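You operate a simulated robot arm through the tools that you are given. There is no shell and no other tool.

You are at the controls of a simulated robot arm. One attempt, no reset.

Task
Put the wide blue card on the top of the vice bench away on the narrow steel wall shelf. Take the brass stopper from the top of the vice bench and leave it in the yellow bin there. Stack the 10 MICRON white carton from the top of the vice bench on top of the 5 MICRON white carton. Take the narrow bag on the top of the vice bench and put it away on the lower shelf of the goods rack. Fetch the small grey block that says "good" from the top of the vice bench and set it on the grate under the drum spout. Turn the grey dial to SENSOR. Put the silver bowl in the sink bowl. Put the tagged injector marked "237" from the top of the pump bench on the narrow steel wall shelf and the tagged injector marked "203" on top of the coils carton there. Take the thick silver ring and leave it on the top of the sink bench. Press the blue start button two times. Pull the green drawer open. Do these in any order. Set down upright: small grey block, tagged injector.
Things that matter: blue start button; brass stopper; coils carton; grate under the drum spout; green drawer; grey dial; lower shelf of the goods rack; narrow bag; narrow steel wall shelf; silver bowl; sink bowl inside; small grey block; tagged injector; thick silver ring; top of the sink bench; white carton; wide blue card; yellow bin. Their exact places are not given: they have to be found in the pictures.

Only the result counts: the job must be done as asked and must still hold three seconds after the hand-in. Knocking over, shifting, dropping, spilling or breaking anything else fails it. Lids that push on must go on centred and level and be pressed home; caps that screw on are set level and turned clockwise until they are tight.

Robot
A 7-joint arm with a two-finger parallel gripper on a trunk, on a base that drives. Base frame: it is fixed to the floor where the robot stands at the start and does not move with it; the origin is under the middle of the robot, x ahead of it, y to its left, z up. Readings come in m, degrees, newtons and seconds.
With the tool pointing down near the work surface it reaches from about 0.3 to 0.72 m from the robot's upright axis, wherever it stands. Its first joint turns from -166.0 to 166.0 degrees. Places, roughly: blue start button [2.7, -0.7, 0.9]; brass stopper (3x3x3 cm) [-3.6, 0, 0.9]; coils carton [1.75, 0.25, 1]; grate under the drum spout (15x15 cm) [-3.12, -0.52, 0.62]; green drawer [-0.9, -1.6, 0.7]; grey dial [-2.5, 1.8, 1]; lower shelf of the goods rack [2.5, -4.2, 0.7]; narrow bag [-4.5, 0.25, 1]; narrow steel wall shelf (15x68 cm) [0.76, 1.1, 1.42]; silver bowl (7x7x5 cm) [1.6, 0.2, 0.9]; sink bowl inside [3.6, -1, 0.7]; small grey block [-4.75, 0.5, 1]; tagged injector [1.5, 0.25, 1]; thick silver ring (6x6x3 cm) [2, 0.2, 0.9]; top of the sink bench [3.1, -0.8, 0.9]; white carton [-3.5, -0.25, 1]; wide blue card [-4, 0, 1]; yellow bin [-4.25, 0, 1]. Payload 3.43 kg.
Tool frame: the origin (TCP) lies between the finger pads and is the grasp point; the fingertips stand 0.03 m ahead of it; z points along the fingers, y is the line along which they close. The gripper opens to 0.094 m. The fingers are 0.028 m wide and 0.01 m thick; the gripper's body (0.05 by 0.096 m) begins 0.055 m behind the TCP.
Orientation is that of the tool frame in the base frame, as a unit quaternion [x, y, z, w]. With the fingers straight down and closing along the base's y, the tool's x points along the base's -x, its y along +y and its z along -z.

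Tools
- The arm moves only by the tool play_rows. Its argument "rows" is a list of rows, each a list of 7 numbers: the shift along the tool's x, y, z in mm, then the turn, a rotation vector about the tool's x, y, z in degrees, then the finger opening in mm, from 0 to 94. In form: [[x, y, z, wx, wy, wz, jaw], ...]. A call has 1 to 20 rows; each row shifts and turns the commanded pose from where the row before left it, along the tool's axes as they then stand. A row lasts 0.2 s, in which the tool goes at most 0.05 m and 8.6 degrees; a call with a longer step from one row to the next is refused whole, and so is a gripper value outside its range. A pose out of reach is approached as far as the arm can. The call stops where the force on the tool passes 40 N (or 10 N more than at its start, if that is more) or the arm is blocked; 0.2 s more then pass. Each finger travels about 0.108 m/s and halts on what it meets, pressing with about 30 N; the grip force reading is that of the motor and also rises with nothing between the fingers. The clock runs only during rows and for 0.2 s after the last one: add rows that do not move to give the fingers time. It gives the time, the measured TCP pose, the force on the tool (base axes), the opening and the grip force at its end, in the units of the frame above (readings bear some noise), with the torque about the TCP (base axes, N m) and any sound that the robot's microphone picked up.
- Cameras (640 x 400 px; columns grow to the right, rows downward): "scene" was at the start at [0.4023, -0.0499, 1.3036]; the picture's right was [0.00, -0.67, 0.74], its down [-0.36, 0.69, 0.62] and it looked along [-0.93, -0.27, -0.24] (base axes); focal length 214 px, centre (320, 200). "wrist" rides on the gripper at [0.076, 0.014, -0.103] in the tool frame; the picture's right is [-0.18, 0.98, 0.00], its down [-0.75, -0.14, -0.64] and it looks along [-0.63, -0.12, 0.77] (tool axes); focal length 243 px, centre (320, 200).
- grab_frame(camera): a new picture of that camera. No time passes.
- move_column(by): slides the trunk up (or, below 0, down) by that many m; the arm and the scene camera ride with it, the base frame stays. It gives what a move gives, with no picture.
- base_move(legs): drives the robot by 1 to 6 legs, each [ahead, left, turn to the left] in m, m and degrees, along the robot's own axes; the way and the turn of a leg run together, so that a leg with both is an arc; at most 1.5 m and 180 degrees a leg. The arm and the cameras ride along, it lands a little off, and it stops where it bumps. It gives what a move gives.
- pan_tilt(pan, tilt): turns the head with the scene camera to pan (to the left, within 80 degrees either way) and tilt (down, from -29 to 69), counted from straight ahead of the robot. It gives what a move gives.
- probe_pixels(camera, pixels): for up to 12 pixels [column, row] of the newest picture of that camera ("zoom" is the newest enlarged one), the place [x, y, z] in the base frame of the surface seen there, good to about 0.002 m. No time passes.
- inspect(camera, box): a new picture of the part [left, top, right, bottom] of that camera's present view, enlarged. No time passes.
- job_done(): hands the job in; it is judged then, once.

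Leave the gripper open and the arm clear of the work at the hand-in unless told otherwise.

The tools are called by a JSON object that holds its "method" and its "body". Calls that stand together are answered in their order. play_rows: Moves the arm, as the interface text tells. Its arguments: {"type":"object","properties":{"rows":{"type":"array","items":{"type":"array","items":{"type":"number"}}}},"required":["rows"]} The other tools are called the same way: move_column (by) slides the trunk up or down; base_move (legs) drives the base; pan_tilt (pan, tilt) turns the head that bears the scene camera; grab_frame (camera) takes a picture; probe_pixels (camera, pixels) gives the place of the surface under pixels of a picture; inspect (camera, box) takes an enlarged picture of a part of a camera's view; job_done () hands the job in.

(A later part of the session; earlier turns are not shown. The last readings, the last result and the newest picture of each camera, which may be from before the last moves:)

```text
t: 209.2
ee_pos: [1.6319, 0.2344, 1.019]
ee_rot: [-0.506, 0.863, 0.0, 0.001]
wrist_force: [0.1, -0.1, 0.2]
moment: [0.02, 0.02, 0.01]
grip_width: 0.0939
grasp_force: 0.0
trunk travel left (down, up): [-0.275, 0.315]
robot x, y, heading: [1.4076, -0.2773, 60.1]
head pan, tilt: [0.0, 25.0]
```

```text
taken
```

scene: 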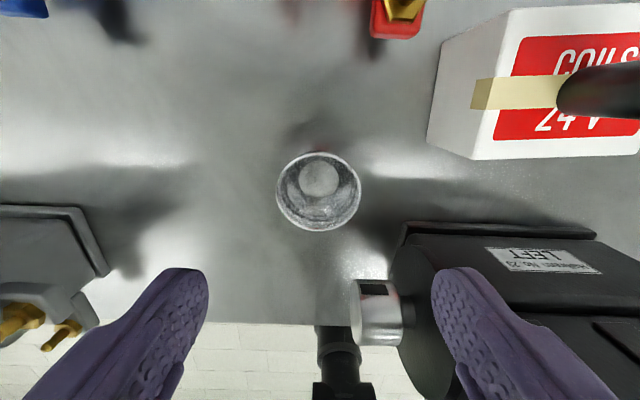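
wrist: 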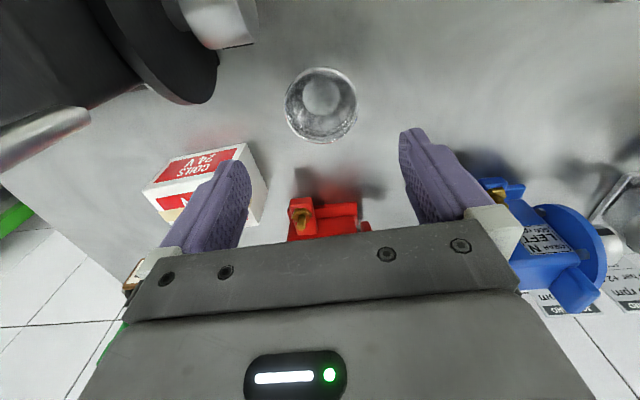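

Centred. Lower to rim height (z≈0.899) and close gently.

{"method": "play_rows", "body": {"rows": [[0, 0, 30, 0, 0, 0, 94], [0, 0, 30, 0, 0, 0, 94], [0, 0, 30, 0, 0, 0, 94], [0, 0, 20, 0, 0, 0, 94], [0, 0, 10, 0, 0, 0, 94], [0, 0, 0, 0, 0, 0, 80], [0, 0, 0, 0, 0, 0, 72], [0, 0, 0, 0, 0, 0, 66], [0, 0, 0, 0, 0, 0, 60], [0, 0, 0, 0, 0, 0, 50], [0, 0, 0, 0, 0, 0, 40], [0, 0, 0, 0, 0, 0, 40]]}}

{"method": "grab_frame", "body": {"camera": "wrist"}}

```text
t: 211.8
ee_pos: [1.6328, 0.2352, 0.894]
ee_rot: [-0.505, 0.863, 0.0, 0.001]
wrist_force: [0.3, -0.1, -0.4]
moment: [-0.02, 0.02, -0.01]
grip_width: 0.0664
grasp_force: 29.8
trunk travel left (down, up): [-0.275, 0.315]
robot x, y, heading: [1.4027, -0.279, 59.9]
head pan, tilt: [0.0, 25.0]
```

```text
taken
```

wrist: 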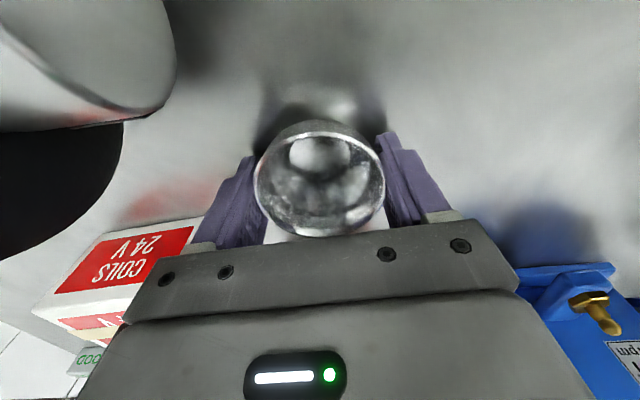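

Gripped at 66.4 mm. Lift slowly at first and check.

{"method": "play_rows", "body": {"rows": [[0, 0, -3, 0, 0, 0, 30], [0, 0, -5, 0, 0, 0, 20], [0, 0, -8, 0, 0, 0, 20], [0, 0, -12, 0, 0, 0, 20], [0, 0, -16, 0, 0, 0, 20], [0, 0, -20, 0, 0, 0, 20], [0, 0, -20, 0, 0, 0, 20], [0, 0, -20, 0, 0, 0, 20], [0, 0, -20, 0, 0, 0, 20], [0, 0, -20, 0, 0, 0, 20], [0, 0, -20, 0, 0, 0, 20], [0, 0, -20, 0, 0, 0, 20], [0, 0, -20, 0, 0, 0, 20], [0, 0, -20, 0, 0, 0, 20], [0, 0, -20, 0, 0, 0, 20], [0, 0, -20, 0, 0, 0, 20], [0, 0, -10, 0, 0, 0, 20], [0, 0, 0, 0, 0, 0, 20]]}}

{"method": "grab_frame", "body": {"camera": "wrist"}}

```text
t: 215.6
ee_pos: [1.6316, 0.2341, 1.1687]
ee_rot: [-0.505, 0.863, 0.0, 0.001]
wrist_force: [0.0, 0.2, -0.3]
moment: [-0.02, -0.01, 0.02]
grip_width: 0.0663
grasp_force: 29.8
trunk travel left (down, up): [-0.275, 0.315]
robot x, y, heading: [1.4069, -0.2773, 60.1]
head pan, tilt: [0.0, 25.0]
```

```text
taken
```

wrist: 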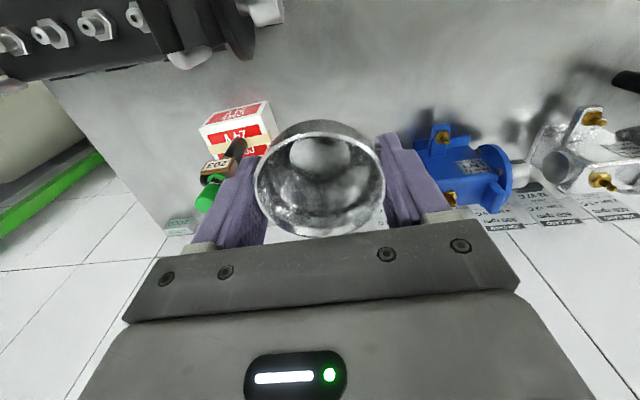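

Bowl is held. Retract and drive to the sink bench (stopping about 15 cm left of the sink's middle).

{"method": "play_rows", "body": {"rows": [[20, -10, -15, 0, 0, 0, 20], [30, -15, -20, 0, 0, 0, 20], [30, -15, -15, 0, 0, 0, 20], [30, -15, 0, 0, 0, 0, 20], [20, -10, 0, 0, 0, 0, 20], [0, 0, 0, 0, 0, 0, 20]]}}

{"method": "base_move", "body": {"legs": [[-0.25, 0, 0.6], [0, -1.05, 0], [0, -1.04, 0]]}}

{"method": "pan_tilt", "body": {"pan": 0, "tilt": 0}}

{"method": "grab_frame", "body": {"camera": "scene"}}

{"method": "grab_frame", "body": {"camera": "wrist"}}

```text
t: 216.9
ee_pos: [1.626, 0.0904, 1.2186]
ee_rot: [-0.505, 0.863, 0.0, 0.002]
wrist_force: [-0.5, 0.1, -1.7]
moment: [-0.02, -0.02, 0.01]
grip_width: 0.0664
grasp_force: 30.0
trunk travel left (down, up): [-0.275, 0.315]
robot x, y, heading: [1.4052, -0.2791, 59.8]
head pan, tilt: [0.0, 25.0]
```

```text
t: 228.7
ee_pos: [3.326, -1.1126, 1.2178]
ee_rot: [-0.522, 0.853, 0.0, 0.001]
wrist_force: [-0.5, -0.1, -0.6]
moment: [0.0, 0.02, 0.03]
grip_width: 0.0664
grasp_force: 30.5
trunk travel left (down, up): [-0.275, 0.315]
robot x, y, heading: [3.1171, -1.4861, 61.9]
head pan, tilt: [0.0, 25.0]
```

```text
t: 229.6
ee_pos: [3.3252, -1.1119, 1.2186]
ee_rot: [-0.522, 0.853, 0.0, 0.002]
wrist_force: [-0.2, -0.1, -1.4]
moment: [0.02, -0.04, 0.01]
grip_width: 0.0661
grasp_force: 30.6
trunk travel left (down, up): [-0.275, 0.315]
robot x, y, heading: [3.1164, -1.4831, 62.1]
head pan, tilt: [0.0, 0.0]
```

```text
taken
```

scene: 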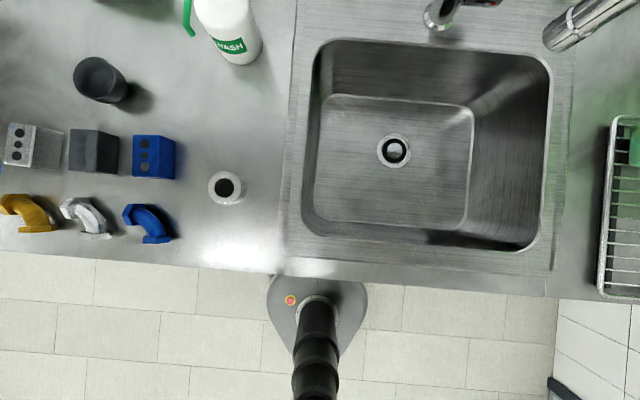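

```text
taken
```

wrist: 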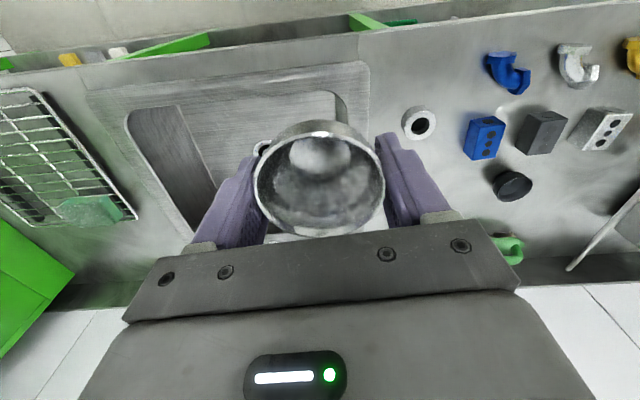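

I probe the sink's floor and walls.

{"method": "probe_pixels", "body": {"camera": "scene", "pixels": [[318, 100], [315, 220], [330, 200], [460, 200], [540, 130], [430, 60], [440, 215], [520, 240], [394, 151], [420, 190], [306, 150], [420, 248]]}}

```text
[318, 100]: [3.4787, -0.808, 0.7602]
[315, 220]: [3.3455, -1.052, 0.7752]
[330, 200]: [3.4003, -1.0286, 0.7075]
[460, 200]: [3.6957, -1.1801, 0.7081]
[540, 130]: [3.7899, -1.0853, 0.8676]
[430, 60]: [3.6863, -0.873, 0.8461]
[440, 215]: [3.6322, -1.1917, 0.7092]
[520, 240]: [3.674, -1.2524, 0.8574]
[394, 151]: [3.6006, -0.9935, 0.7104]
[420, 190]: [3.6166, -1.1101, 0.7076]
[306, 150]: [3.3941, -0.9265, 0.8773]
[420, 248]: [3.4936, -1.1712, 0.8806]
```

Basin inside spans s 3.42–3.84, Y 0.70–1.055. I need to know where the faucet spout is; looking forward.

{"method": "pan_tilt", "body": {"pan": -20, "tilt": -29}}

{"method": "grab_frame", "body": {"camera": "scene"}}

```text
t: 230.6
ee_pos: [3.3256, -1.1122, 1.2185]
ee_rot: [-0.522, 0.853, 0.0, 0.001]
wrist_force: [-0.1, 0.3, -0.8]
moment: [-0.01, 0.0, 0.01]
grip_width: 0.0661
grasp_force: 30.5
trunk travel left (down, up): [-0.275, 0.315]
robot x, y, heading: [3.1182, -1.4836, 62.1]
head pan, tilt: [-20.0, -28.6]
```

```text
taken
```

scene: 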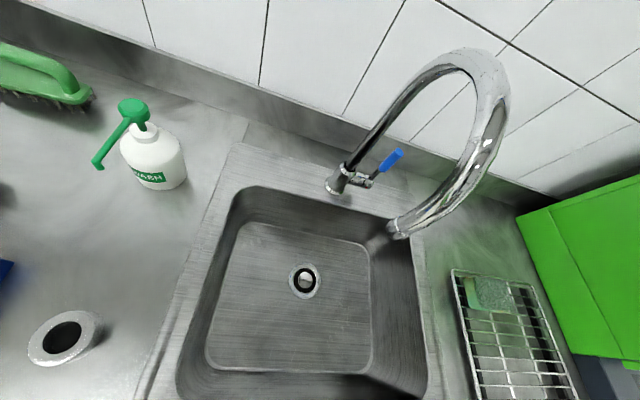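

{"method": "probe_pixels", "body": {"camera": "scene", "pixels": [[398, 228], [430, 215], [485, 130], [480, 60], [400, 110], [345, 175], [398, 155], [392, 238]]}}

```text
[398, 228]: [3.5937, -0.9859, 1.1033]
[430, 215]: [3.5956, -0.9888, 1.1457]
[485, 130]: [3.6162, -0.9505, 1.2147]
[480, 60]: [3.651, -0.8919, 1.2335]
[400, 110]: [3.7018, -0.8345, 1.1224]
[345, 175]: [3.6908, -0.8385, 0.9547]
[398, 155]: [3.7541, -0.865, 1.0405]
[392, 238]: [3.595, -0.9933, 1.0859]
```

The spout hangs right over the drain ([3.594,-0.99], z≥1.086), so I'll set the bowl in the front-left part of the basin. I lower the trunk 0.2 m and tuck the head camera (pan 80, tilt 69).

{"method": "move_column", "body": {"by": -0.2}}

{"method": "pan_tilt", "body": {"pan": 0, "tilt": 40}}

{"method": "grab_frame", "body": {"camera": "scene"}}

```text
t: 232.7
ee_pos: [3.3254, -1.1108, 1.0185]
ee_rot: [-0.521, 0.854, -0.001, 0.001]
wrist_force: [0.2, -0.6, -1.0]
moment: [-0.01, -0.01, -0.03]
grip_width: 0.0663
grasp_force: 29.7
trunk travel left (down, up): [-0.075, 0.515]
robot x, y, heading: [3.1171, -1.4879, 62.0]
head pan, tilt: [-20.0, -28.6]
```

```text
t: 234.1
ee_pos: [3.3248, -1.1119, 1.0196]
ee_rot: [-0.521, 0.853, -0.001, 0.001]
wrist_force: [0.0, -0.5, -0.8]
moment: [-0.02, 0.03, 0.0]
grip_width: 0.0662
grasp_force: 30.4
trunk travel left (down, up): [-0.075, 0.515]
robot x, y, heading: [3.1193, -1.4882, 62.2]
head pan, tilt: [0.0, 40.0]
```

```text
taken
```

scene: 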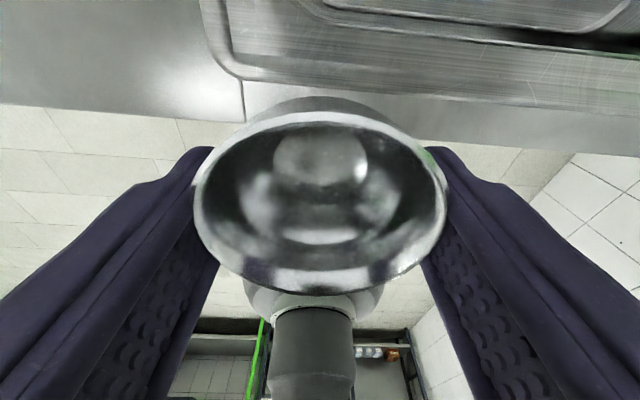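

Bowl is level in the grip. Tuck the head and move over the front-left part of the basin.

{"method": "pan_tilt", "body": {"pan": 80, "tilt": 65}}

{"method": "play_rows", "body": {"rows": [[-15, -8, 0, 0, 0, 0, 20], [-23, -12, 0, 0, 0, 0, 20], [-23, -12, 0, 0, 0, 0, 20], [-23, -12, 0, 0, 0, 0, 20], [-23, -12, 0, 0, 0, 0, 20], [-23, -12, 0, 0, 0, 0, 20], [-23, -12, 0, 0, 0, 0, 20], [-19, -9, 0, 0, 0, 0, 20], [0, 0, 0, 0, 0, 0, 20]]}}

{"method": "grab_frame", "body": {"camera": "wrist"}}

```text
t: 235.7
ee_pos: [3.3254, -1.1108, 1.0188]
ee_rot: [-0.522, 0.853, -0.001, 0.001]
wrist_force: [0.0, 0.6, -0.4]
moment: [0.02, -0.03, -0.04]
grip_width: 0.0662
grasp_force: 31.0
trunk travel left (down, up): [-0.075, 0.515]
robot x, y, heading: [3.1192, -1.4855, 62.3]
head pan, tilt: [80.0, 65.0]
```

```text
t: 237.7
ee_pos: [3.4818, -0.9996, 1.0199]
ee_rot: [-0.522, 0.853, 0.0, 0.001]
wrist_force: [0.2, 0.2, -1.9]
moment: [0.0, -0.02, 0.0]
grip_width: 0.0662
grasp_force: 29.8
trunk travel left (down, up): [-0.075, 0.515]
robot x, y, heading: [3.1224, -1.4888, 62.2]
head pan, tilt: [80.0, 65.0]
```

```text
taken
```

wrist: 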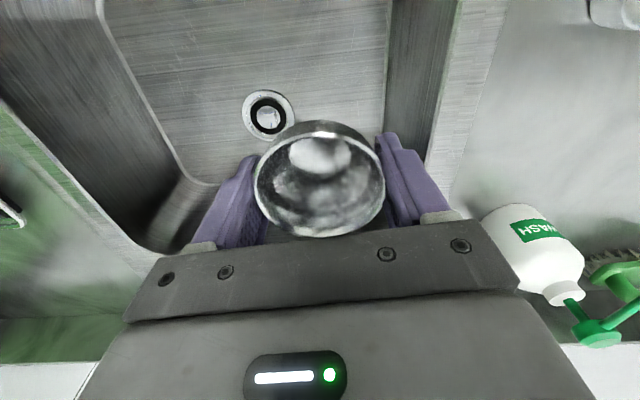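

Over the basin's front-left part. Lowering in stages.

{"method": "play_rows", "body": {"rows": [[0, 0, 15, 0, 0, 0, 20], [0, 0, 20, 0, 0, 0, 20], [0, 0, 20, 0, 0, 0, 20], [0, 0, 20, 0, 0, 0, 20], [0, 0, 20, 0, 0, 0, 20], [0, 0, 20, 0, 0, 0, 20], [0, 0, 15, 0, 0, 0, 20], [0, 0, 0, 0, 0, 0, 20]]}}

{"method": "grab_frame", "body": {"camera": "wrist"}}

{"method": "grab_frame", "body": {"camera": "scene"}}

```text
t: 239.4
ee_pos: [3.4837, -0.9991, 0.8881]
ee_rot: [-0.521, 0.853, -0.001, 0.002]
wrist_force: [-1.5, -0.3, -0.1]
moment: [0.0, 0.03, -0.02]
grip_width: 0.0664
grasp_force: 30.1
trunk travel left (down, up): [-0.075, 0.515]
robot x, y, heading: [3.1191, -1.4838, 62.3]
head pan, tilt: [80.0, 65.0]
```

```text
taken
```

wrist: 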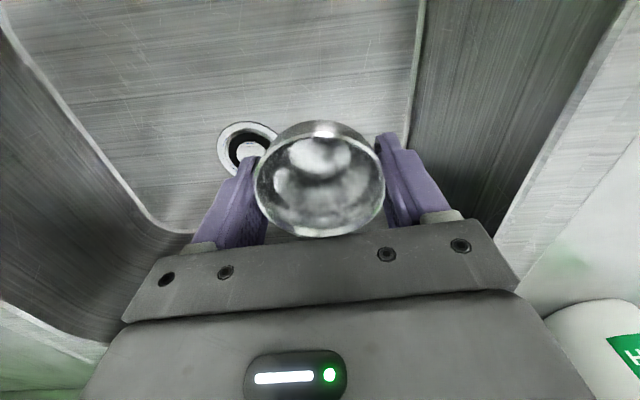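

```text
taken
```

scene: 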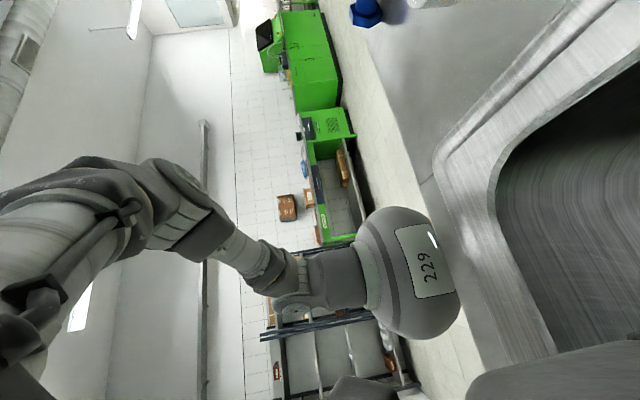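

No contact so far. Continue down to about z=0.755.

{"method": "play_rows", "body": {"rows": [[0, 0, 15, 0, 0, 0, 20], [0, 0, 20, 0, 0, 0, 20], [0, 0, 20, 0, 0, 0, 20], [0, 0, 20, 0, 0, 0, 20], [0, 0, 20, 0, 0, 0, 20], [0, 0, 0, 0, 0, 0, 20]]}}

{"method": "grab_frame", "body": {"camera": "wrist"}}

```text
t: 240.8
ee_pos: [3.4819, -0.9985, 0.7938]
ee_rot: [-0.522, 0.853, 0.0, 0.002]
wrist_force: [0.6, -0.4, -1.2]
moment: [0.0, -0.01, -0.01]
grip_width: 0.0663
grasp_force: 30.6
trunk travel left (down, up): [-0.075, 0.515]
robot x, y, heading: [3.1179, -1.488, 62.1]
head pan, tilt: [80.0, 65.0]
```

```text
taken
```

wrist: 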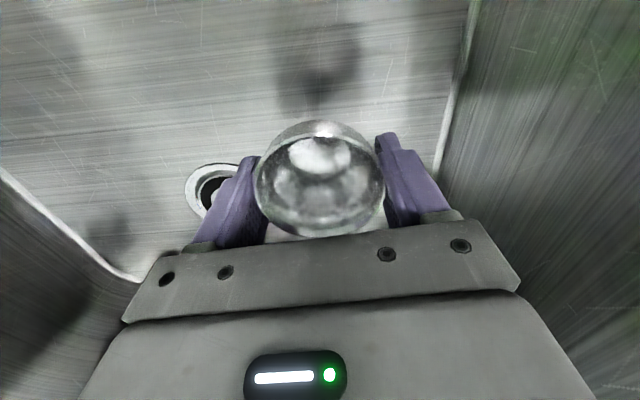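

{"method": "play_rows", "body": {"rows": [[0, 0, 15, 0, 0, 0, 20], [0, 0, 15, 0, 0, 0, 20], [0, 0, 10, 0, 0, 0, 20], [0, 0, 0, 0, 0, 0, 20]]}}

{"method": "play_rows", "body": {"rows": [[0, 0, 3, 0, 0, 0, 20], [0, 0, 2, 0, 0, 0, 20], [0, 0, 0, 0, 0, 0, 20]]}}

```text
t: 241.8
ee_pos: [3.4842, -0.9993, 0.7536]
ee_rot: [-0.522, 0.853, 0.0, 0.001]
wrist_force: [0.5, -0.6, -0.6]
moment: [0.0, 0.01, -0.01]
grip_width: 0.0662
grasp_force: 30.0
trunk travel left (down, up): [-0.075, 0.515]
robot x, y, heading: [3.1171, -1.4898, 62.0]
head pan, tilt: [80.0, 65.0]
```

```text
t: 242.7
ee_pos: [3.4833, -1.0001, 0.7492]
ee_rot: [-0.522, 0.853, -0.001, 0.001]
wrist_force: [0.1, -0.3, -1.4]
moment: [-0.04, 0.03, -0.01]
grip_width: 0.0664
grasp_force: 30.1
trunk travel left (down, up): [-0.075, 0.515]
robot x, y, heading: [3.1196, -1.4852, 61.8]
head pan, tilt: [80.0, 65.0]
```

{"method": "play_rows", "body": {"rows": [[0, 0, 2, 0, 0, 0, 20], [0, 0, 1.5, 0, 0, 0, 20], [0, 0, 0, 0, 0, 0, 20]]}}

{"method": "play_rows", "body": {"rows": [[0, 0, 1.5, 0, 0, 0, 20], [0, 0, 0, 0, 0, 0, 20]]}}

```text
t: 243.4
ee_pos: [3.4831, -0.9995, 0.7434]
ee_rot: [-0.521, 0.853, 0.0, 0.001]
wrist_force: [-0.1, 0.1, -0.9]
moment: [0.02, -0.04, 0.01]
grip_width: 0.066
grasp_force: 30.1
trunk travel left (down, up): [-0.075, 0.515]
robot x, y, heading: [3.1151, -1.4863, 62.2]
head pan, tilt: [80.0, 65.0]
```

```text
t: 244.1
ee_pos: [3.4821, -0.9982, 0.7443]
ee_rot: [-0.522, 0.853, 0.001, 0.002]
wrist_force: [-0.9, 0.1, 5.6]
moment: [0.06, 0.13, -0.01]
grip_width: 0.066
grasp_force: 30.4
trunk travel left (down, up): [-0.075, 0.515]
robot x, y, heading: [3.1217, -1.4878, 62.3]
head pan, tilt: [80.0, 65.0]
```

Contact (5.6 N). Release the bowl slowly and rise straight up.

{"method": "play_rows", "body": {"rows": [[0, 0, -0.5, 0, 0, 0, 64], [0, 0, 0, 0, 0, 0, 70], [0, 0, 0, 0, 0, 0, 76], [0, 0, 0, 0, 0, 0, 82], [0, 0, 0, 0, 0, 0, 82], [0, 0, -10, 0, 0, 0, 82], [0, 0, -20, 0, 0, 0, 82], [0, 0, -20, 0, 0, 0, 82], [0, 0, -20, 0, 0, 0, 82], [0, 0, -25, 0, 0, 0, 82], [0, 0, 0, 0, 0, 0, 82]]}}

{"method": "grab_frame", "body": {"camera": "wrist"}}

```text
t: 246.4
ee_pos: [3.4841, -0.9983, 0.8388]
ee_rot: [-0.522, 0.853, -0.001, 0.001]
wrist_force: [-0.7, -0.1, 0.4]
moment: [0.0, 0.03, 0.0]
grip_width: 0.0822
grasp_force: 0.0
trunk travel left (down, up): [-0.075, 0.515]
robot x, y, heading: [3.1194, -1.487, 62.2]
head pan, tilt: [80.0, 65.0]
```

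```text
taken
```

wrist: 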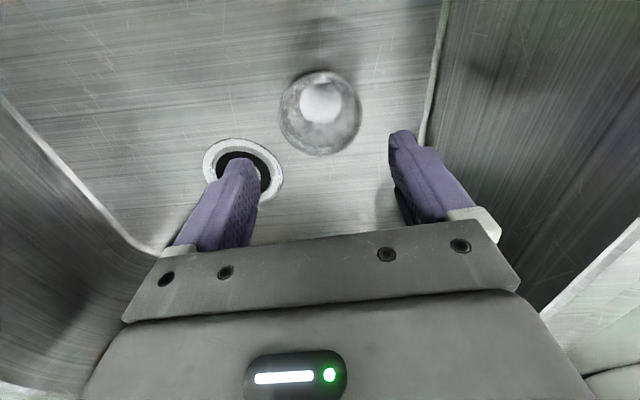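

The bowl stands in the sink basin. Rise straight, move back, and raise the trunk.

{"method": "play_rows", "body": {"rows": [[0, 0, -30, 0, 0, 0, 82], [0, 0, -30, 0, 0, 0, 82], [0, 0, -40, 0, 0, 0, 82], [0, 0, -40, 0, 0, 0, 82], [0, 0, -40, 0, 0, 0, 82], [30, 15, 0, 0, 0, 0, 82], [40, 21, 0, 0, 0, 0, 82], [40, 21, 0, 0, 0, 0, 82], [40, 21, 0, 0, 0, 0, 82], [22, 11, 0, 0, 0, 0, 94], [0, 0, 0, 0, 0, 0, 94]]}}

{"method": "move_column", "body": {"by": 0.2}}

{"method": "pan_tilt", "body": {"pan": 0, "tilt": -10}}

{"method": "grab_frame", "body": {"camera": "scene"}}

```text
t: 248.8
ee_pos: [3.3242, -1.1119, 1.0187]
ee_rot: [-0.522, 0.853, 0.001, 0.001]
wrist_force: [-0.4, -0.3, -0.1]
moment: [0.02, 0.0, -0.02]
grip_width: 0.0941
grasp_force: 0.0
trunk travel left (down, up): [-0.075, 0.515]
robot x, y, heading: [3.1201, -1.4865, 62.1]
head pan, tilt: [80.0, 65.0]
```

```text
t: 251.0
ee_pos: [3.3239, -1.1122, 1.2187]
ee_rot: [-0.522, 0.853, -0.001, 0.002]
wrist_force: [0.4, 0.0, 0.2]
moment: [0.02, 0.02, -0.04]
grip_width: 0.0939
grasp_force: 0.1
trunk travel left (down, up): [-0.275, 0.315]
robot x, y, heading: [3.1162, -1.4884, 62.1]
head pan, tilt: [80.0, 65.0]
```

```text
t: 252.6
ee_pos: [3.3241, -1.1116, 1.2187]
ee_rot: [-0.522, 0.853, -0.001, 0.001]
wrist_force: [0.2, 0.5, 0.0]
moment: [0.01, -0.01, -0.01]
grip_width: 0.0937
grasp_force: 0.2
trunk travel left (down, up): [-0.275, 0.315]
robot x, y, heading: [3.1151, -1.488, 62.0]
head pan, tilt: [0.0, -10.0]
```

```text
taken
```

scene: 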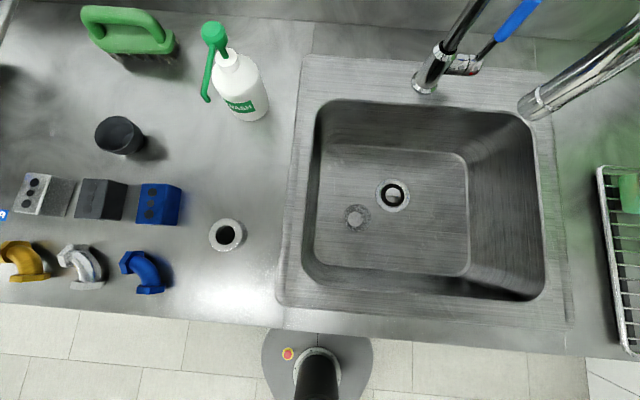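

Bowl sits in the basin. Next I want to see the goods rack: back off, turn around, and look.

{"method": "base_move", "body": {"legs": [[-0.5, 0, 0], [0, 0, -155]]}}

{"method": "pan_tilt", "body": {"pan": 0, "tilt": -29}}

{"method": "grab_frame", "body": {"camera": "scene"}}

```text
t: 261.8
ee_pos: [2.8646, -2.3568, 1.2189]
ee_rot: [0.716, 0.698, -0.001, 0.0]
wrist_force: [0.6, 0.4, 0.6]
moment: [0.02, -0.01, 0.0]
grip_width: 0.0941
grasp_force: 0.0
trunk travel left (down, up): [-0.275, 0.315]
robot x, y, heading: [2.8864, -1.9308, -92.1]
head pan, tilt: [0.0, -10.0]
```

```text
t: 262.7
ee_pos: [2.8634, -2.3571, 1.2179]
ee_rot: [0.717, 0.697, -0.001, 0.0]
wrist_force: [-0.4, -0.3, -0.5]
moment: [0.03, -0.01, 0.02]
grip_width: 0.0937
grasp_force: 0.1
trunk travel left (down, up): [-0.275, 0.315]
robot x, y, heading: [2.8866, -1.9302, -92.5]
head pan, tilt: [0.0, -28.6]
```

```text
taken
```

scene: 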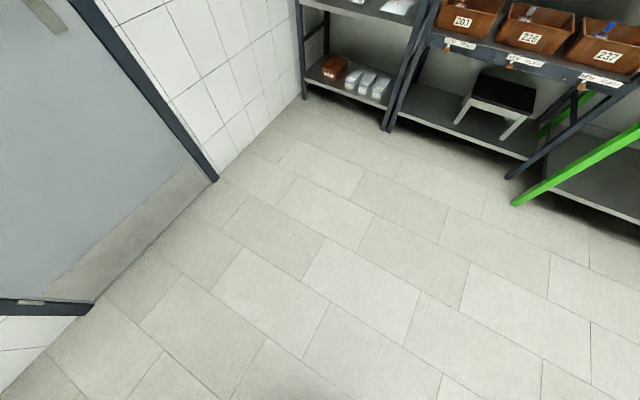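

The rack is ahead with bins tagged 203/226/237 and shelves. I drive 0.9 m closer and look again.

{"method": "base_move", "body": {"legs": [[0.9, 0, -25]]}}

{"method": "grab_frame", "body": {"camera": "scene"}}

```text
t: 267.4
ee_pos: [2.4744, -3.1717, 1.2171]
ee_rot: [0.845, 0.534, -0.001, -0.001]
wrist_force: [0.6, -0.7, 0.0]
moment: [0.0, 0.02, -0.01]
grip_width: 0.0942
grasp_force: 0.1
trunk travel left (down, up): [-0.275, 0.315]
robot x, y, heading: [2.6652, -2.7906, -116.0]
head pan, tilt: [0.0, -28.6]
```

```text
taken
```

scene: 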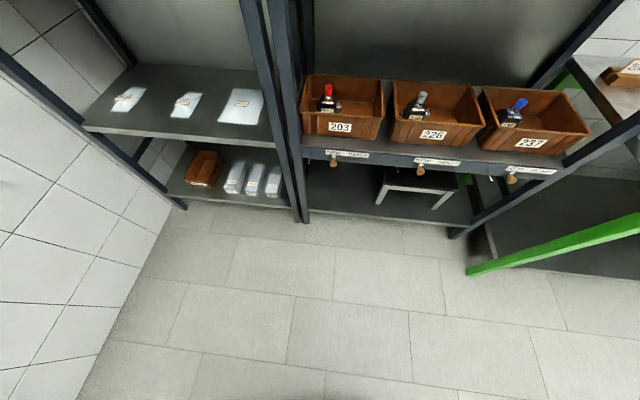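

{"method": "probe_pixels", "body": {"camera": "scene", "pixels": [[150, 130], [220, 130], [240, 100], [185, 105], [130, 98], [230, 160], [205, 165], [255, 180], [340, 130], [330, 190], [410, 185], [230, 135]]}}

{"method": "inspect", "body": {"camera": "scene", "box": [60, 40, 320, 220]}}

```text
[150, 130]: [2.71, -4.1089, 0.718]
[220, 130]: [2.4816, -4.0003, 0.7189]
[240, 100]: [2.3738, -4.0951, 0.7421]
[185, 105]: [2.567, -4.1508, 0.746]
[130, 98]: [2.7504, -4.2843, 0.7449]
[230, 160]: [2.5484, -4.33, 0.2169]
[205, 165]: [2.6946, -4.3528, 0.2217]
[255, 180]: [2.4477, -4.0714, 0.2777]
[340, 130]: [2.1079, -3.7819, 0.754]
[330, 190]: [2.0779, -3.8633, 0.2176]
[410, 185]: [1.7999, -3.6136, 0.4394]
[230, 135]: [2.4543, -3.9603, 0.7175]
```

```text
2.22 times, centred on (190, 130) of scene
```

zoom: 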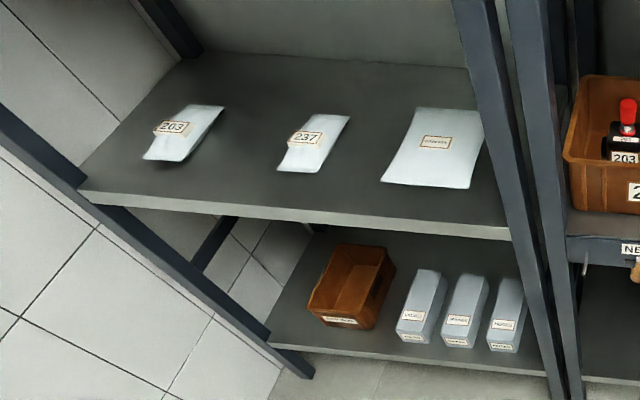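

The shelf at z≈0.718 holds bags 203, 237 and a wide one: this matches the hint. I tilt the hand forward to see what is above that shelf.

{"method": "play_rows", "body": {"rows": [[0, 0, 0, 0, -8, 0, 94], [0, 0, 0, 0, -8, 0, 94], [0, 0, 0, 0, -8, 0, 94], [0, 0, 0, 0, -8, 0, 94], [0, 0, 0, 0, 0, 0, 94]]}}

{"method": "grab_frame", "body": {"camera": "scene"}}

```text
t: 268.6
ee_pos: [2.475, -3.1717, 1.2176]
ee_rot: [0.812, 0.514, -0.234, 0.148]
wrist_force: [0.2, -0.9, -0.3]
moment: [0.0, -0.01, -0.03]
grip_width: 0.0939
grasp_force: 0.1
trunk travel left (down, up): [-0.275, 0.315]
robot x, y, heading: [2.6672, -2.7884, -116.2]
head pan, tilt: [0.0, -28.6]
```

```text
taken
```

scene: 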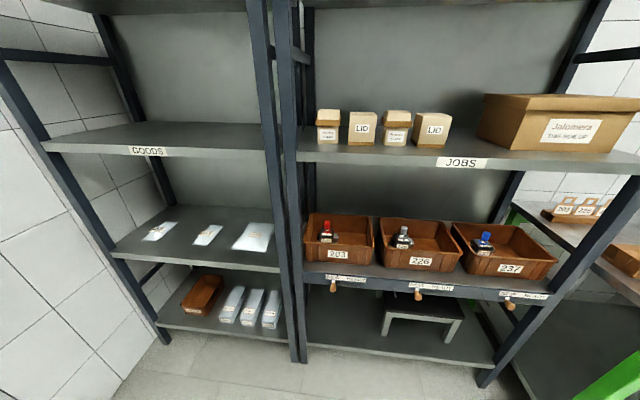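

The left rack is labelled GOODS. I probe its shelves' heights and edges.

{"method": "probe_pixels", "body": {"camera": "scene", "pixels": [[150, 152], [200, 135], [60, 145], [262, 155], [125, 248], [270, 258], [200, 215], [160, 228], [208, 235], [250, 235], [265, 150], [180, 250]]}}

{"method": "inspect", "body": {"camera": "scene", "box": [90, 120, 300, 350]}}

```text
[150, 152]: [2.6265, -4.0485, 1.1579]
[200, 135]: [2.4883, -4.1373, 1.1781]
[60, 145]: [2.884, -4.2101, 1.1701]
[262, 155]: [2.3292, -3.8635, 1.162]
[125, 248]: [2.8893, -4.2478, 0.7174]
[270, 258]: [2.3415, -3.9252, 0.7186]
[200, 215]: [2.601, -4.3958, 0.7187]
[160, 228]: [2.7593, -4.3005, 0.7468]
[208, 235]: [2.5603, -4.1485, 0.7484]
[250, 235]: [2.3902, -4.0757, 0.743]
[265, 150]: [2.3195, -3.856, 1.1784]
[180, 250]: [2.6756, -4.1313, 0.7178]
```

```text
1.74 times, centred on (195, 235) of scene
```

zoom: 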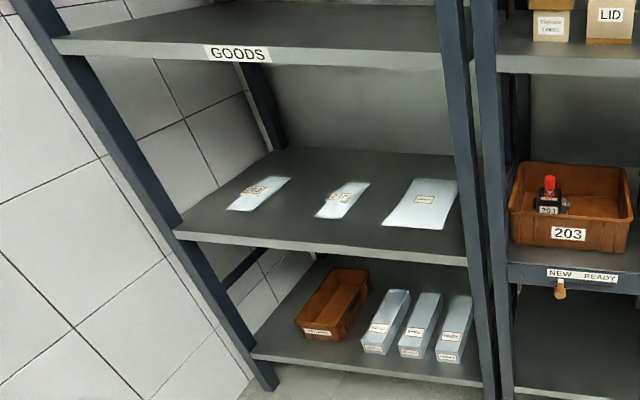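

The lower shelf is z=0.718, the upper one z=1.178, front edges near the same line (direction -30.5°). Now untilt and drive along the corridor toward the green drawer, keeping this facing.

{"method": "play_rows", "body": {"rows": [[0, 0, 0, 0, 8, 0, 94], [0, 0, 0, 0, 8, 0, 94], [0, 0, 0, 0, 8, 0, 94], [0, 0, 0, 0, 8, 0, 94], [0, 0, 0, 0, 0, 0, 94]]}}

{"method": "base_move", "body": {"legs": [[-0.3, 0, -3.4], [0, -1.2, 0], [0, -1.2, 0], [0, -1.0, 0]]}}

{"method": "grab_frame", "body": {"camera": "scene"}}

```text
t: 269.8
ee_pos: [2.4752, -3.1702, 1.2179]
ee_rot: [0.845, 0.534, 0.0, 0.0]
wrist_force: [0.1, -0.1, -0.8]
moment: [-0.01, 0.02, -0.02]
grip_width: 0.0941
grasp_force: 0.1
trunk travel left (down, up): [-0.275, 0.315]
robot x, y, heading: [2.67, -2.7925, -116.2]
head pan, tilt: [0.0, -28.6]
```

```text
t: 288.0
ee_pos: [-0.367, -1.2018, 1.2179]
ee_rot: [0.864, 0.504, -0.001, 0.0]
wrist_force: [-0.1, 0.3, -0.4]
moment: [-0.04, 0.01, -0.01]
grip_width: 0.094
grasp_force: 0.0
trunk travel left (down, up): [-0.275, 0.315]
robot x, y, heading: [-0.1461, -0.834, -120.1]
head pan, tilt: [0.0, -28.6]
```

```text
taken
```

scene: 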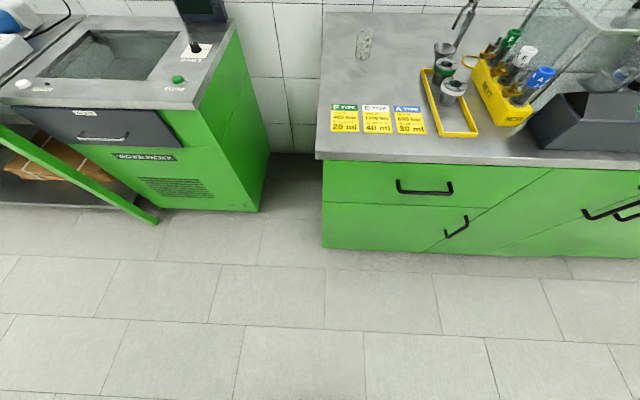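

A green bench with a drawer (handle at (425,187)), a door handle (457,227) and another handle at right (610,205). Probe them.

{"method": "probe_pixels", "body": {"camera": "scene", "pixels": [[425, 190], [398, 183], [451, 185], [457, 228], [610, 210], [360, 185], [335, 160], [520, 165], [360, 225], [500, 190], [330, 200], [425, 170]]}}

{"method": "inspect", "body": {"camera": "scene", "box": [310, 100, 640, 290]}}

```text
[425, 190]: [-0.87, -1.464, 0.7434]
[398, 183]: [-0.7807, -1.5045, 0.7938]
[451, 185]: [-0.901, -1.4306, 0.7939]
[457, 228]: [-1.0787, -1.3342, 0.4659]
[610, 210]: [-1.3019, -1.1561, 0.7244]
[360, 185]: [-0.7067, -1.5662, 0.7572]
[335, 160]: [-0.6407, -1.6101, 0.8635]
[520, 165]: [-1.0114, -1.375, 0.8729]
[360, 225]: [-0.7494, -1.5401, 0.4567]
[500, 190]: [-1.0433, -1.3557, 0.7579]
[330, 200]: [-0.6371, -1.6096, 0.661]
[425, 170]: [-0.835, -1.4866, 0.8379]
```

```text
1.94 times, centred on (475, 195) of scene
```

zoom: 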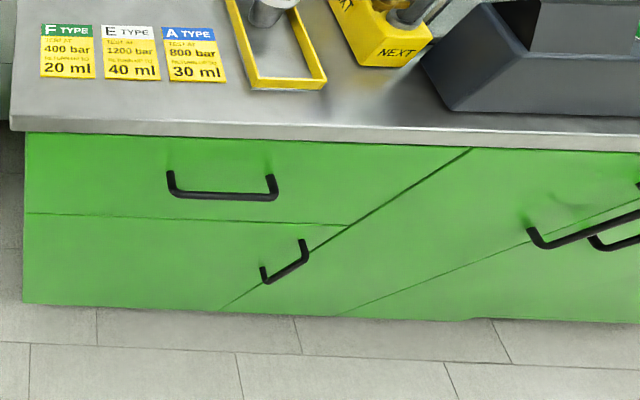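

{"method": "inspect", "body": {"camera": "scene", "box": [385, 170, 465, 220]}}

```text
8.00 times, centred on (425, 195) of scene
```

zoom: 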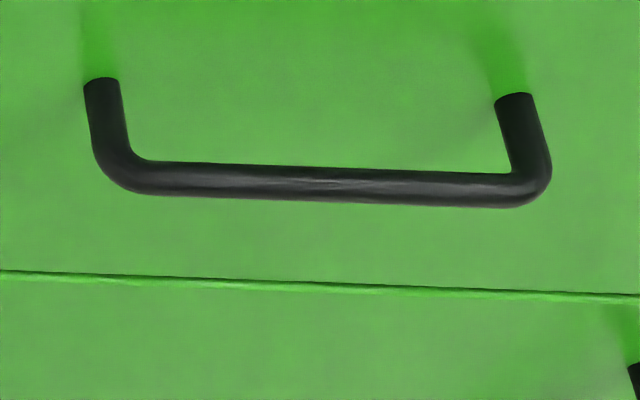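

{"method": "probe_pixels", "body": {"camera": "zoom", "pixels": [[320, 180], [200, 175], [440, 185], [520, 180], [110, 150], [105, 90], [515, 105], [320, 120], [320, 240], [320, 20]]}}

```text
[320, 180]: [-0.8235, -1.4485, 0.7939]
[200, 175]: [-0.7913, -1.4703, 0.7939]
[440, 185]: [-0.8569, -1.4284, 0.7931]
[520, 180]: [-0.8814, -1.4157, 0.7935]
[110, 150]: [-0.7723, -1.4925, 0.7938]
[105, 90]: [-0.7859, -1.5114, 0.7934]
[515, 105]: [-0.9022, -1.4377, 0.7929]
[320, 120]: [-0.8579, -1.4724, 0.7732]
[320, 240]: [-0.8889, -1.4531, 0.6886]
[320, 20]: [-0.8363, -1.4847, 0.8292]
```

The handle bar: centre [-0.826,-1.447], z≈0.789, standing 3.7 cm off the face; face normal heading is -122°. I drive to face it, then turn the tool so the fingers close front-to-back.

{"method": "base_move", "body": {"legs": [[0.27, -0.285, -1.9]]}}

{"method": "play_rows", "body": {"rows": [[0, 0, 0, 0, 0, 8.2, 94], [0, 0, 0, 0, 0, 8.2, 94], [0, 0, 0, 0, 0, 8.2, 94], [0, 0, 0, 0, 0, 8.2, 94], [0, 0, 0, 0, 0, 8.2, 94], [0, 0, 0, 0, 0, 8.2, 94], [0, 0, 0, 0, 0, 8.2, 94], [0, 0, 0, 0, 0, 8.2, 94], [0, 0, 0, 0, 0, 8.2, 94], [0, 0, 0, 0, 0, 8.2, 94], [0, 0, 0, 0, 0, 8.0, 94], [0, 0, 0, 0, 0, 0, 94]]}}

```text
t: 290.5
ee_pos: [-0.7656, -1.2817, 1.2177]
ee_rot: [0.873, 0.488, -0.001, 0.001]
wrist_force: [0.5, -0.2, 0.0]
moment: [0.03, -0.04, -0.03]
grip_width: 0.0939
grasp_force: 0.0
trunk travel left (down, up): [-0.275, 0.315]
robot x, y, heading: [-0.5309, -0.9222, -122.3]
head pan, tilt: [0.0, -28.6]
```

```text
t: 293.1
ee_pos: [-0.7645, -1.2817, 1.219]
ee_rot: [0.962, -0.272, -0.002, 0.001]
wrist_force: [-0.7, 0.3, -1.1]
moment: [0.0, -0.02, 0.03]
grip_width: 0.0938
grasp_force: 0.0
trunk travel left (down, up): [-0.275, 0.315]
robot x, y, heading: [-0.5323, -0.9212, -122.0]
head pan, tilt: [0.0, -28.6]
```

Now tilt the tool 30° (hand leaning back toward the robot) and check the arm can hold it.

{"method": "play_rows", "body": {"rows": [[0, 0, 0, -7.5, 0, 0, 60], [0, 0, 0, -7.5, 0, 0, 30], [0, 0, 0, -7.5, 0, 0, 30], [0, 0, 0, -7.5, 0, 0, 30], [0, 0, 0, 0, 0, 0, 30]]}}

{"method": "pan_tilt", "body": {"pan": 0, "tilt": 20}}

{"method": "grab_frame", "body": {"camera": "scene"}}

{"method": "grab_frame", "body": {"camera": "wrist"}}

```text
t: 294.3
ee_pos: [-0.7634, -1.2816, 1.2174]
ee_rot: [0.93, -0.261, -0.071, 0.25]
wrist_force: [0.0, -0.2, 0.3]
moment: [-0.04, 0.02, 0.02]
grip_width: 0.03
grasp_force: 0.0
trunk travel left (down, up): [-0.275, 0.315]
robot x, y, heading: [-0.5325, -0.92, -122.3]
head pan, tilt: [0.0, -28.6]
```

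```text
t: 295.4
ee_pos: [-0.763, -1.2819, 1.2172]
ee_rot: [0.93, -0.261, -0.071, 0.249]
wrist_force: [0.1, -0.2, 0.4]
moment: [0.03, 0.0, -0.04]
grip_width: 0.0301
grasp_force: 0.0
trunk travel left (down, up): [-0.275, 0.315]
robot x, y, heading: [-0.529, -0.9208, -122.4]
head pan, tilt: [0.0, 20.0]
```

```text
taken
```

scene: 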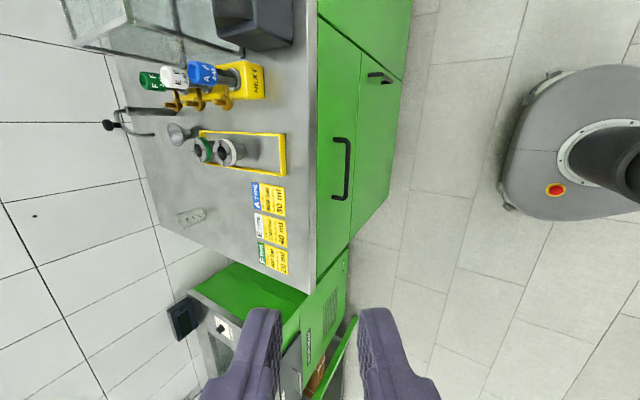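

```text
taken
```

wrist: 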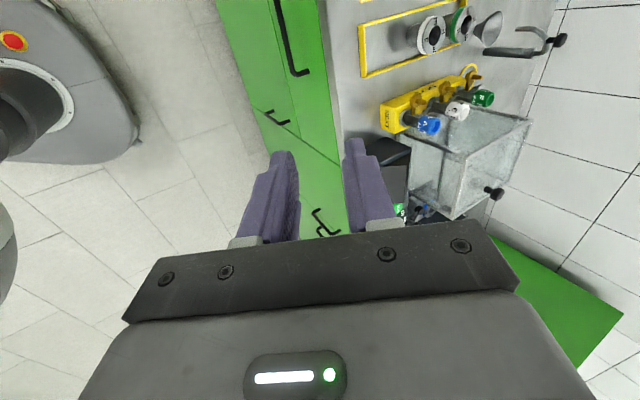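

The handle is well visible at (345,168). Move to a point 6 cm before the grasp along the tool direction.

{"method": "play_rows", "body": {"rows": [[3.3, -6.45, 38.6, 0, 0, 0, 30], [3.3, -6.45, 38.6, 0, 0, 0, 30], [3.3, -6.45, 38.6, 0, 0, 0, 30], [3.3, -6.45, 38.6, 0, 0, 0, 30], [3.3, -6.45, 38.6, 0, 0, 0, 30], [3.3, -6.45, 38.6, 0, 0, 0, 30], [3.3, -6.45, 38.6, 0, 0, 0, 30], [3.3, -6.45, 38.6, 0, 0, 0, 30], [3.3, -6.45, 38.6, 0, 0, 0, 30], [3.3, -6.45, 38.6, 0, 0, 0, 30], [0, 0, 0, 0, 0, 0, 30]]}}

{"method": "grab_frame", "body": {"camera": "scene"}}

{"method": "grab_frame", "body": {"camera": "wrist"}}

```text
t: 297.8
ee_pos: [-0.8064, -1.4138, 0.8514]
ee_rot: [0.93, -0.261, -0.071, 0.249]
wrist_force: [-0.3, -0.1, -0.7]
moment: [0.01, -0.02, -0.01]
grip_width: 0.03
grasp_force: 0.0
trunk travel left (down, up): [-0.275, 0.315]
robot x, y, heading: [-0.5299, -0.9211, -122.1]
head pan, tilt: [0.0, 20.0]
```

```text
taken
```

scene: 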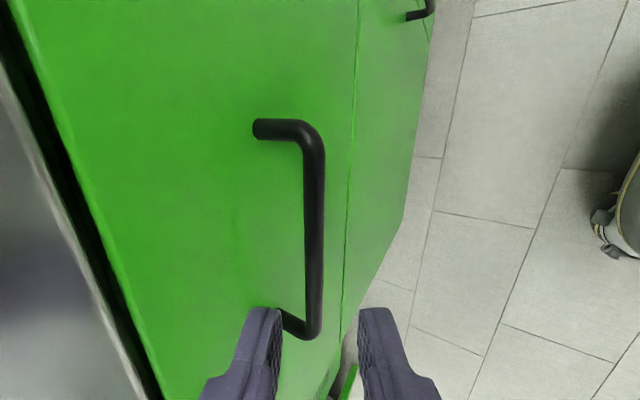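

```text
taken
```

wrist: 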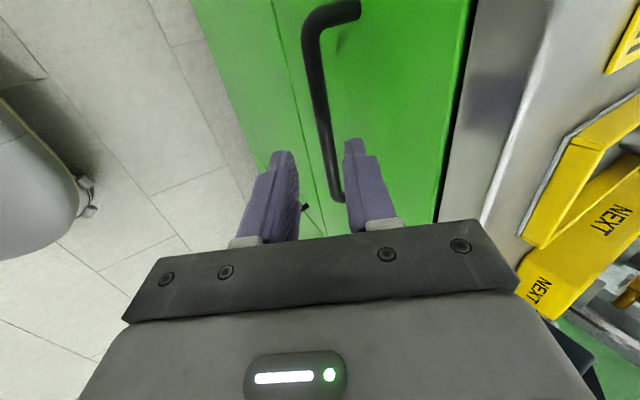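

{"method": "probe_pixels", "body": {"camera": "scene", "pixels": [[312, 240], [312, 180], [310, 300], [305, 240], [320, 240], [285, 240], [340, 240], [250, 260], [100, 260], [60, 250]]}}

```text
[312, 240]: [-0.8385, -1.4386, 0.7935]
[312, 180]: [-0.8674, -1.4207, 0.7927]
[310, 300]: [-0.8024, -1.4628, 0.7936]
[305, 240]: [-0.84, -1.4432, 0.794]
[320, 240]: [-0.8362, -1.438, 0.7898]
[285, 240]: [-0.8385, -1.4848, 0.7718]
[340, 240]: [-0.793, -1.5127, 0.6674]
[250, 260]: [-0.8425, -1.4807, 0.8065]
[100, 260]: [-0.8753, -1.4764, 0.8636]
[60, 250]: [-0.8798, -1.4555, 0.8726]
```

Bar centre line confirmed. Move in 60 mm so the fingers straddle the bar, watching for force.

{"method": "play_rows", "body": {"rows": [[0, 0.4, 10, 0, 0, 0, 30], [0, 0.4, 10, 0, 0, 0, 30], [0, 0.4, 10, 0, 0, 0, 30], [0, 0.4, 10, 0, 0, 0, 30], [0, 0.4, 10, 0, 0, 0, 30], [0, 0.5, 10, 0, 0, 0, 30], [0, 0, 0, 0, 0, 0, 30]]}}

{"method": "grab_frame", "body": {"camera": "scene"}}

{"method": "grab_frame", "body": {"camera": "wrist"}}

```text
t: 299.4
ee_pos: [-0.8173, -1.4329, 0.8183]
ee_rot: [0.93, -0.261, -0.071, 0.249]
wrist_force: [-0.1, 0.3, -0.7]
moment: [0.02, 0.01, 0.0]
grip_width: 0.0299
grasp_force: 0.0
out of reach, approached as far as the arm can: row 5, 6
trunk travel left (down, up): [-0.275, 0.315]
robot x, y, heading: [-0.5336, -0.922, -122.1]
head pan, tilt: [0.0, 20.0]
```

```text
taken
```

scene: 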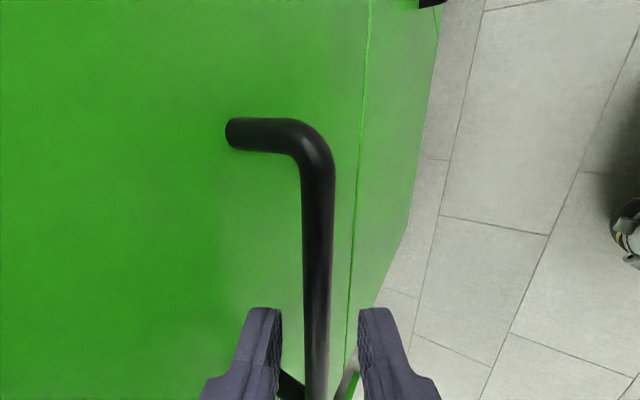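

```text
taken
```

wrist: 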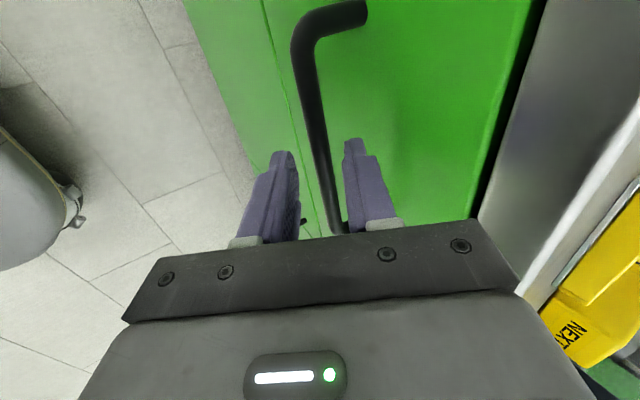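

The arm can't reach lower in this tilt. I back off 120 mm, lower the trunk by 0.12 m, and approach again.

{"method": "play_rows", "body": {"rows": [[0, 0, -20, 0, 0, 0, 30], [0, 0, -30, 0, 0, 0, 30], [0, 0, -40, 0, 0, 0, 30], [0, 0, -45, 0, 0, 0, 30], [0, 0, -45, 0, 0, 0, 30], [0, 0, 0, 0, 0, 0, 30]]}}

{"method": "move_column", "body": {"by": -0.12}}

{"method": "grab_frame", "body": {"camera": "scene"}}

```text
t: 300.8
ee_pos: [-0.7689, -1.3561, 0.9747]
ee_rot: [0.93, -0.26, -0.071, 0.25]
wrist_force: [0.2, -0.7, -0.1]
moment: [0.01, 0.02, 0.0]
grip_width: 0.0301
grasp_force: 0.1
trunk travel left (down, up): [-0.275, 0.315]
robot x, y, heading: [-0.5278, -0.9235, -122.3]
head pan, tilt: [0.0, 20.0]
```

```text
t: 302.3
ee_pos: [-0.7695, -1.3568, 0.8536]
ee_rot: [0.93, -0.262, -0.071, 0.249]
wrist_force: [0.2, 0.5, 0.1]
moment: [0.0, 0.02, -0.03]
grip_width: 0.0299
grasp_force: 0.0
trunk travel left (down, up): [-0.155, 0.435]
robot x, y, heading: [-0.53, -0.9205, -122.1]
head pan, tilt: [0.0, 20.0]
```

```text
taken
```

scene: 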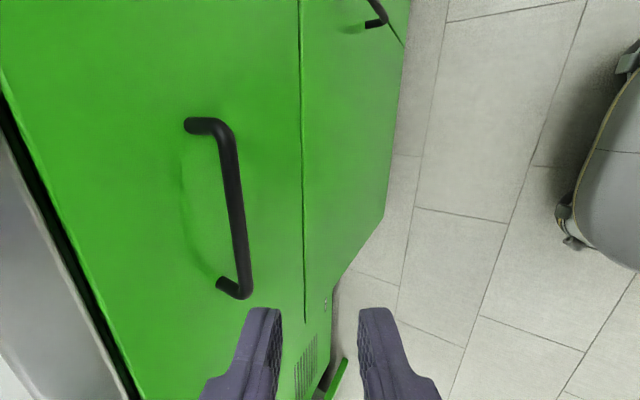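

Now forward 70 mm at constant height to the pre-grasp point, then in along the tool axis.

{"method": "play_rows", "body": {"rows": [[-0.2, 15.2, 8.8, 0, 0, 0, 30], [-0.2, 15.2, 8.8, 0, 0, 0, 30], [-0.2, 15.2, 8.8, 0, 0, 0, 30], [-0.2, 15.2, 8.8, 0, 0, 0, 30], [0, 0, 0, 0, 0, 0, 30]]}}

{"method": "play_rows", "body": {"rows": [[0, 0.4, 10, 0, 0, 0, 30], [0, 0.4, 10, 0, 0, 0, 30], [0, 0.4, 10, 0, 0, 0, 30], [0, 0.4, 10, 0, 0, 0, 30], [0, 0, 0, 0, 0, 0, 30]]}}

{"method": "grab_frame", "body": {"camera": "wrist"}}

```text
t: 303.5
ee_pos: [-0.807, -1.4168, 0.8531]
ee_rot: [0.93, -0.261, -0.071, 0.249]
wrist_force: [0.1, -1.0, -0.3]
moment: [0.01, -0.02, -0.03]
grip_width: 0.03
grasp_force: 0.1
trunk travel left (down, up): [-0.155, 0.435]
robot x, y, heading: [-0.5304, -0.9253, -122.4]
head pan, tilt: [0.0, 20.0]
```

```text
t: 304.7
ee_pos: [-0.8166, -1.4354, 0.8201]
ee_rot: [0.93, -0.261, -0.072, 0.249]
wrist_force: [-0.4, -0.3, -0.1]
moment: [-0.03, 0.01, 0.01]
grip_width: 0.0301
grasp_force: 0.0
trunk travel left (down, up): [-0.155, 0.435]
robot x, y, heading: [-0.5273, -0.9232, -122.3]
head pan, tilt: [0.0, 20.0]
```

```text
taken
```

wrist: 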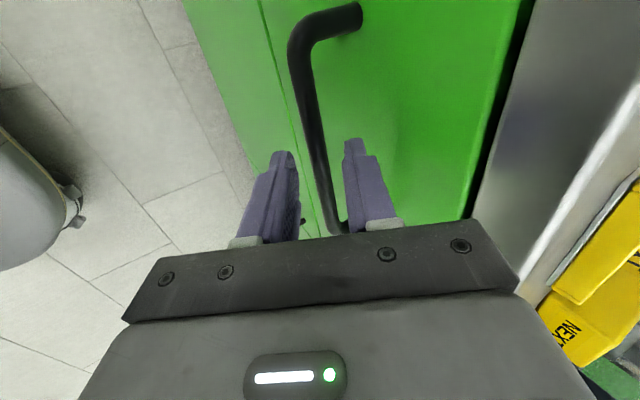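

The bar passes between the fingers. Go in 22 mm more and close.

{"method": "play_rows", "body": {"rows": [[0, 0.3, 8, 0, 0, 0, 30], [0, 0.3, 8, 0, 0, 0, 30], [0, 0.2, 6, 0, 0, 0, 30], [0, 0, 0, 0, 0, 0, 24], [0, 0, 0, 0, 0, 0, 16], [0, 0, 0, 0, 0, 0, 8], [0, 0, 0, 0, 0, 0, 0], [0, 0, 0, 0, 0, 0, 0]]}}

{"method": "grab_frame", "body": {"camera": "wrist"}}

```text
t: 306.5
ee_pos: [-0.8224, -1.4452, 0.8011]
ee_rot: [0.93, -0.261, -0.072, 0.25]
wrist_force: [2.3, 3.2, -4.7]
moment: [-0.01, -0.2, -0.1]
grip_width: 0.0117
grasp_force: 45.0
trunk travel left (down, up): [-0.155, 0.435]
robot x, y, heading: [-0.5283, -0.9219, -122.2]
head pan, tilt: [0.0, 20.0]
```

```text
taken
```

wrist: 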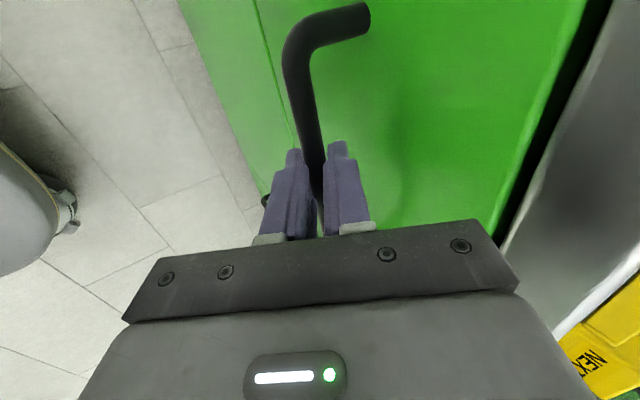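

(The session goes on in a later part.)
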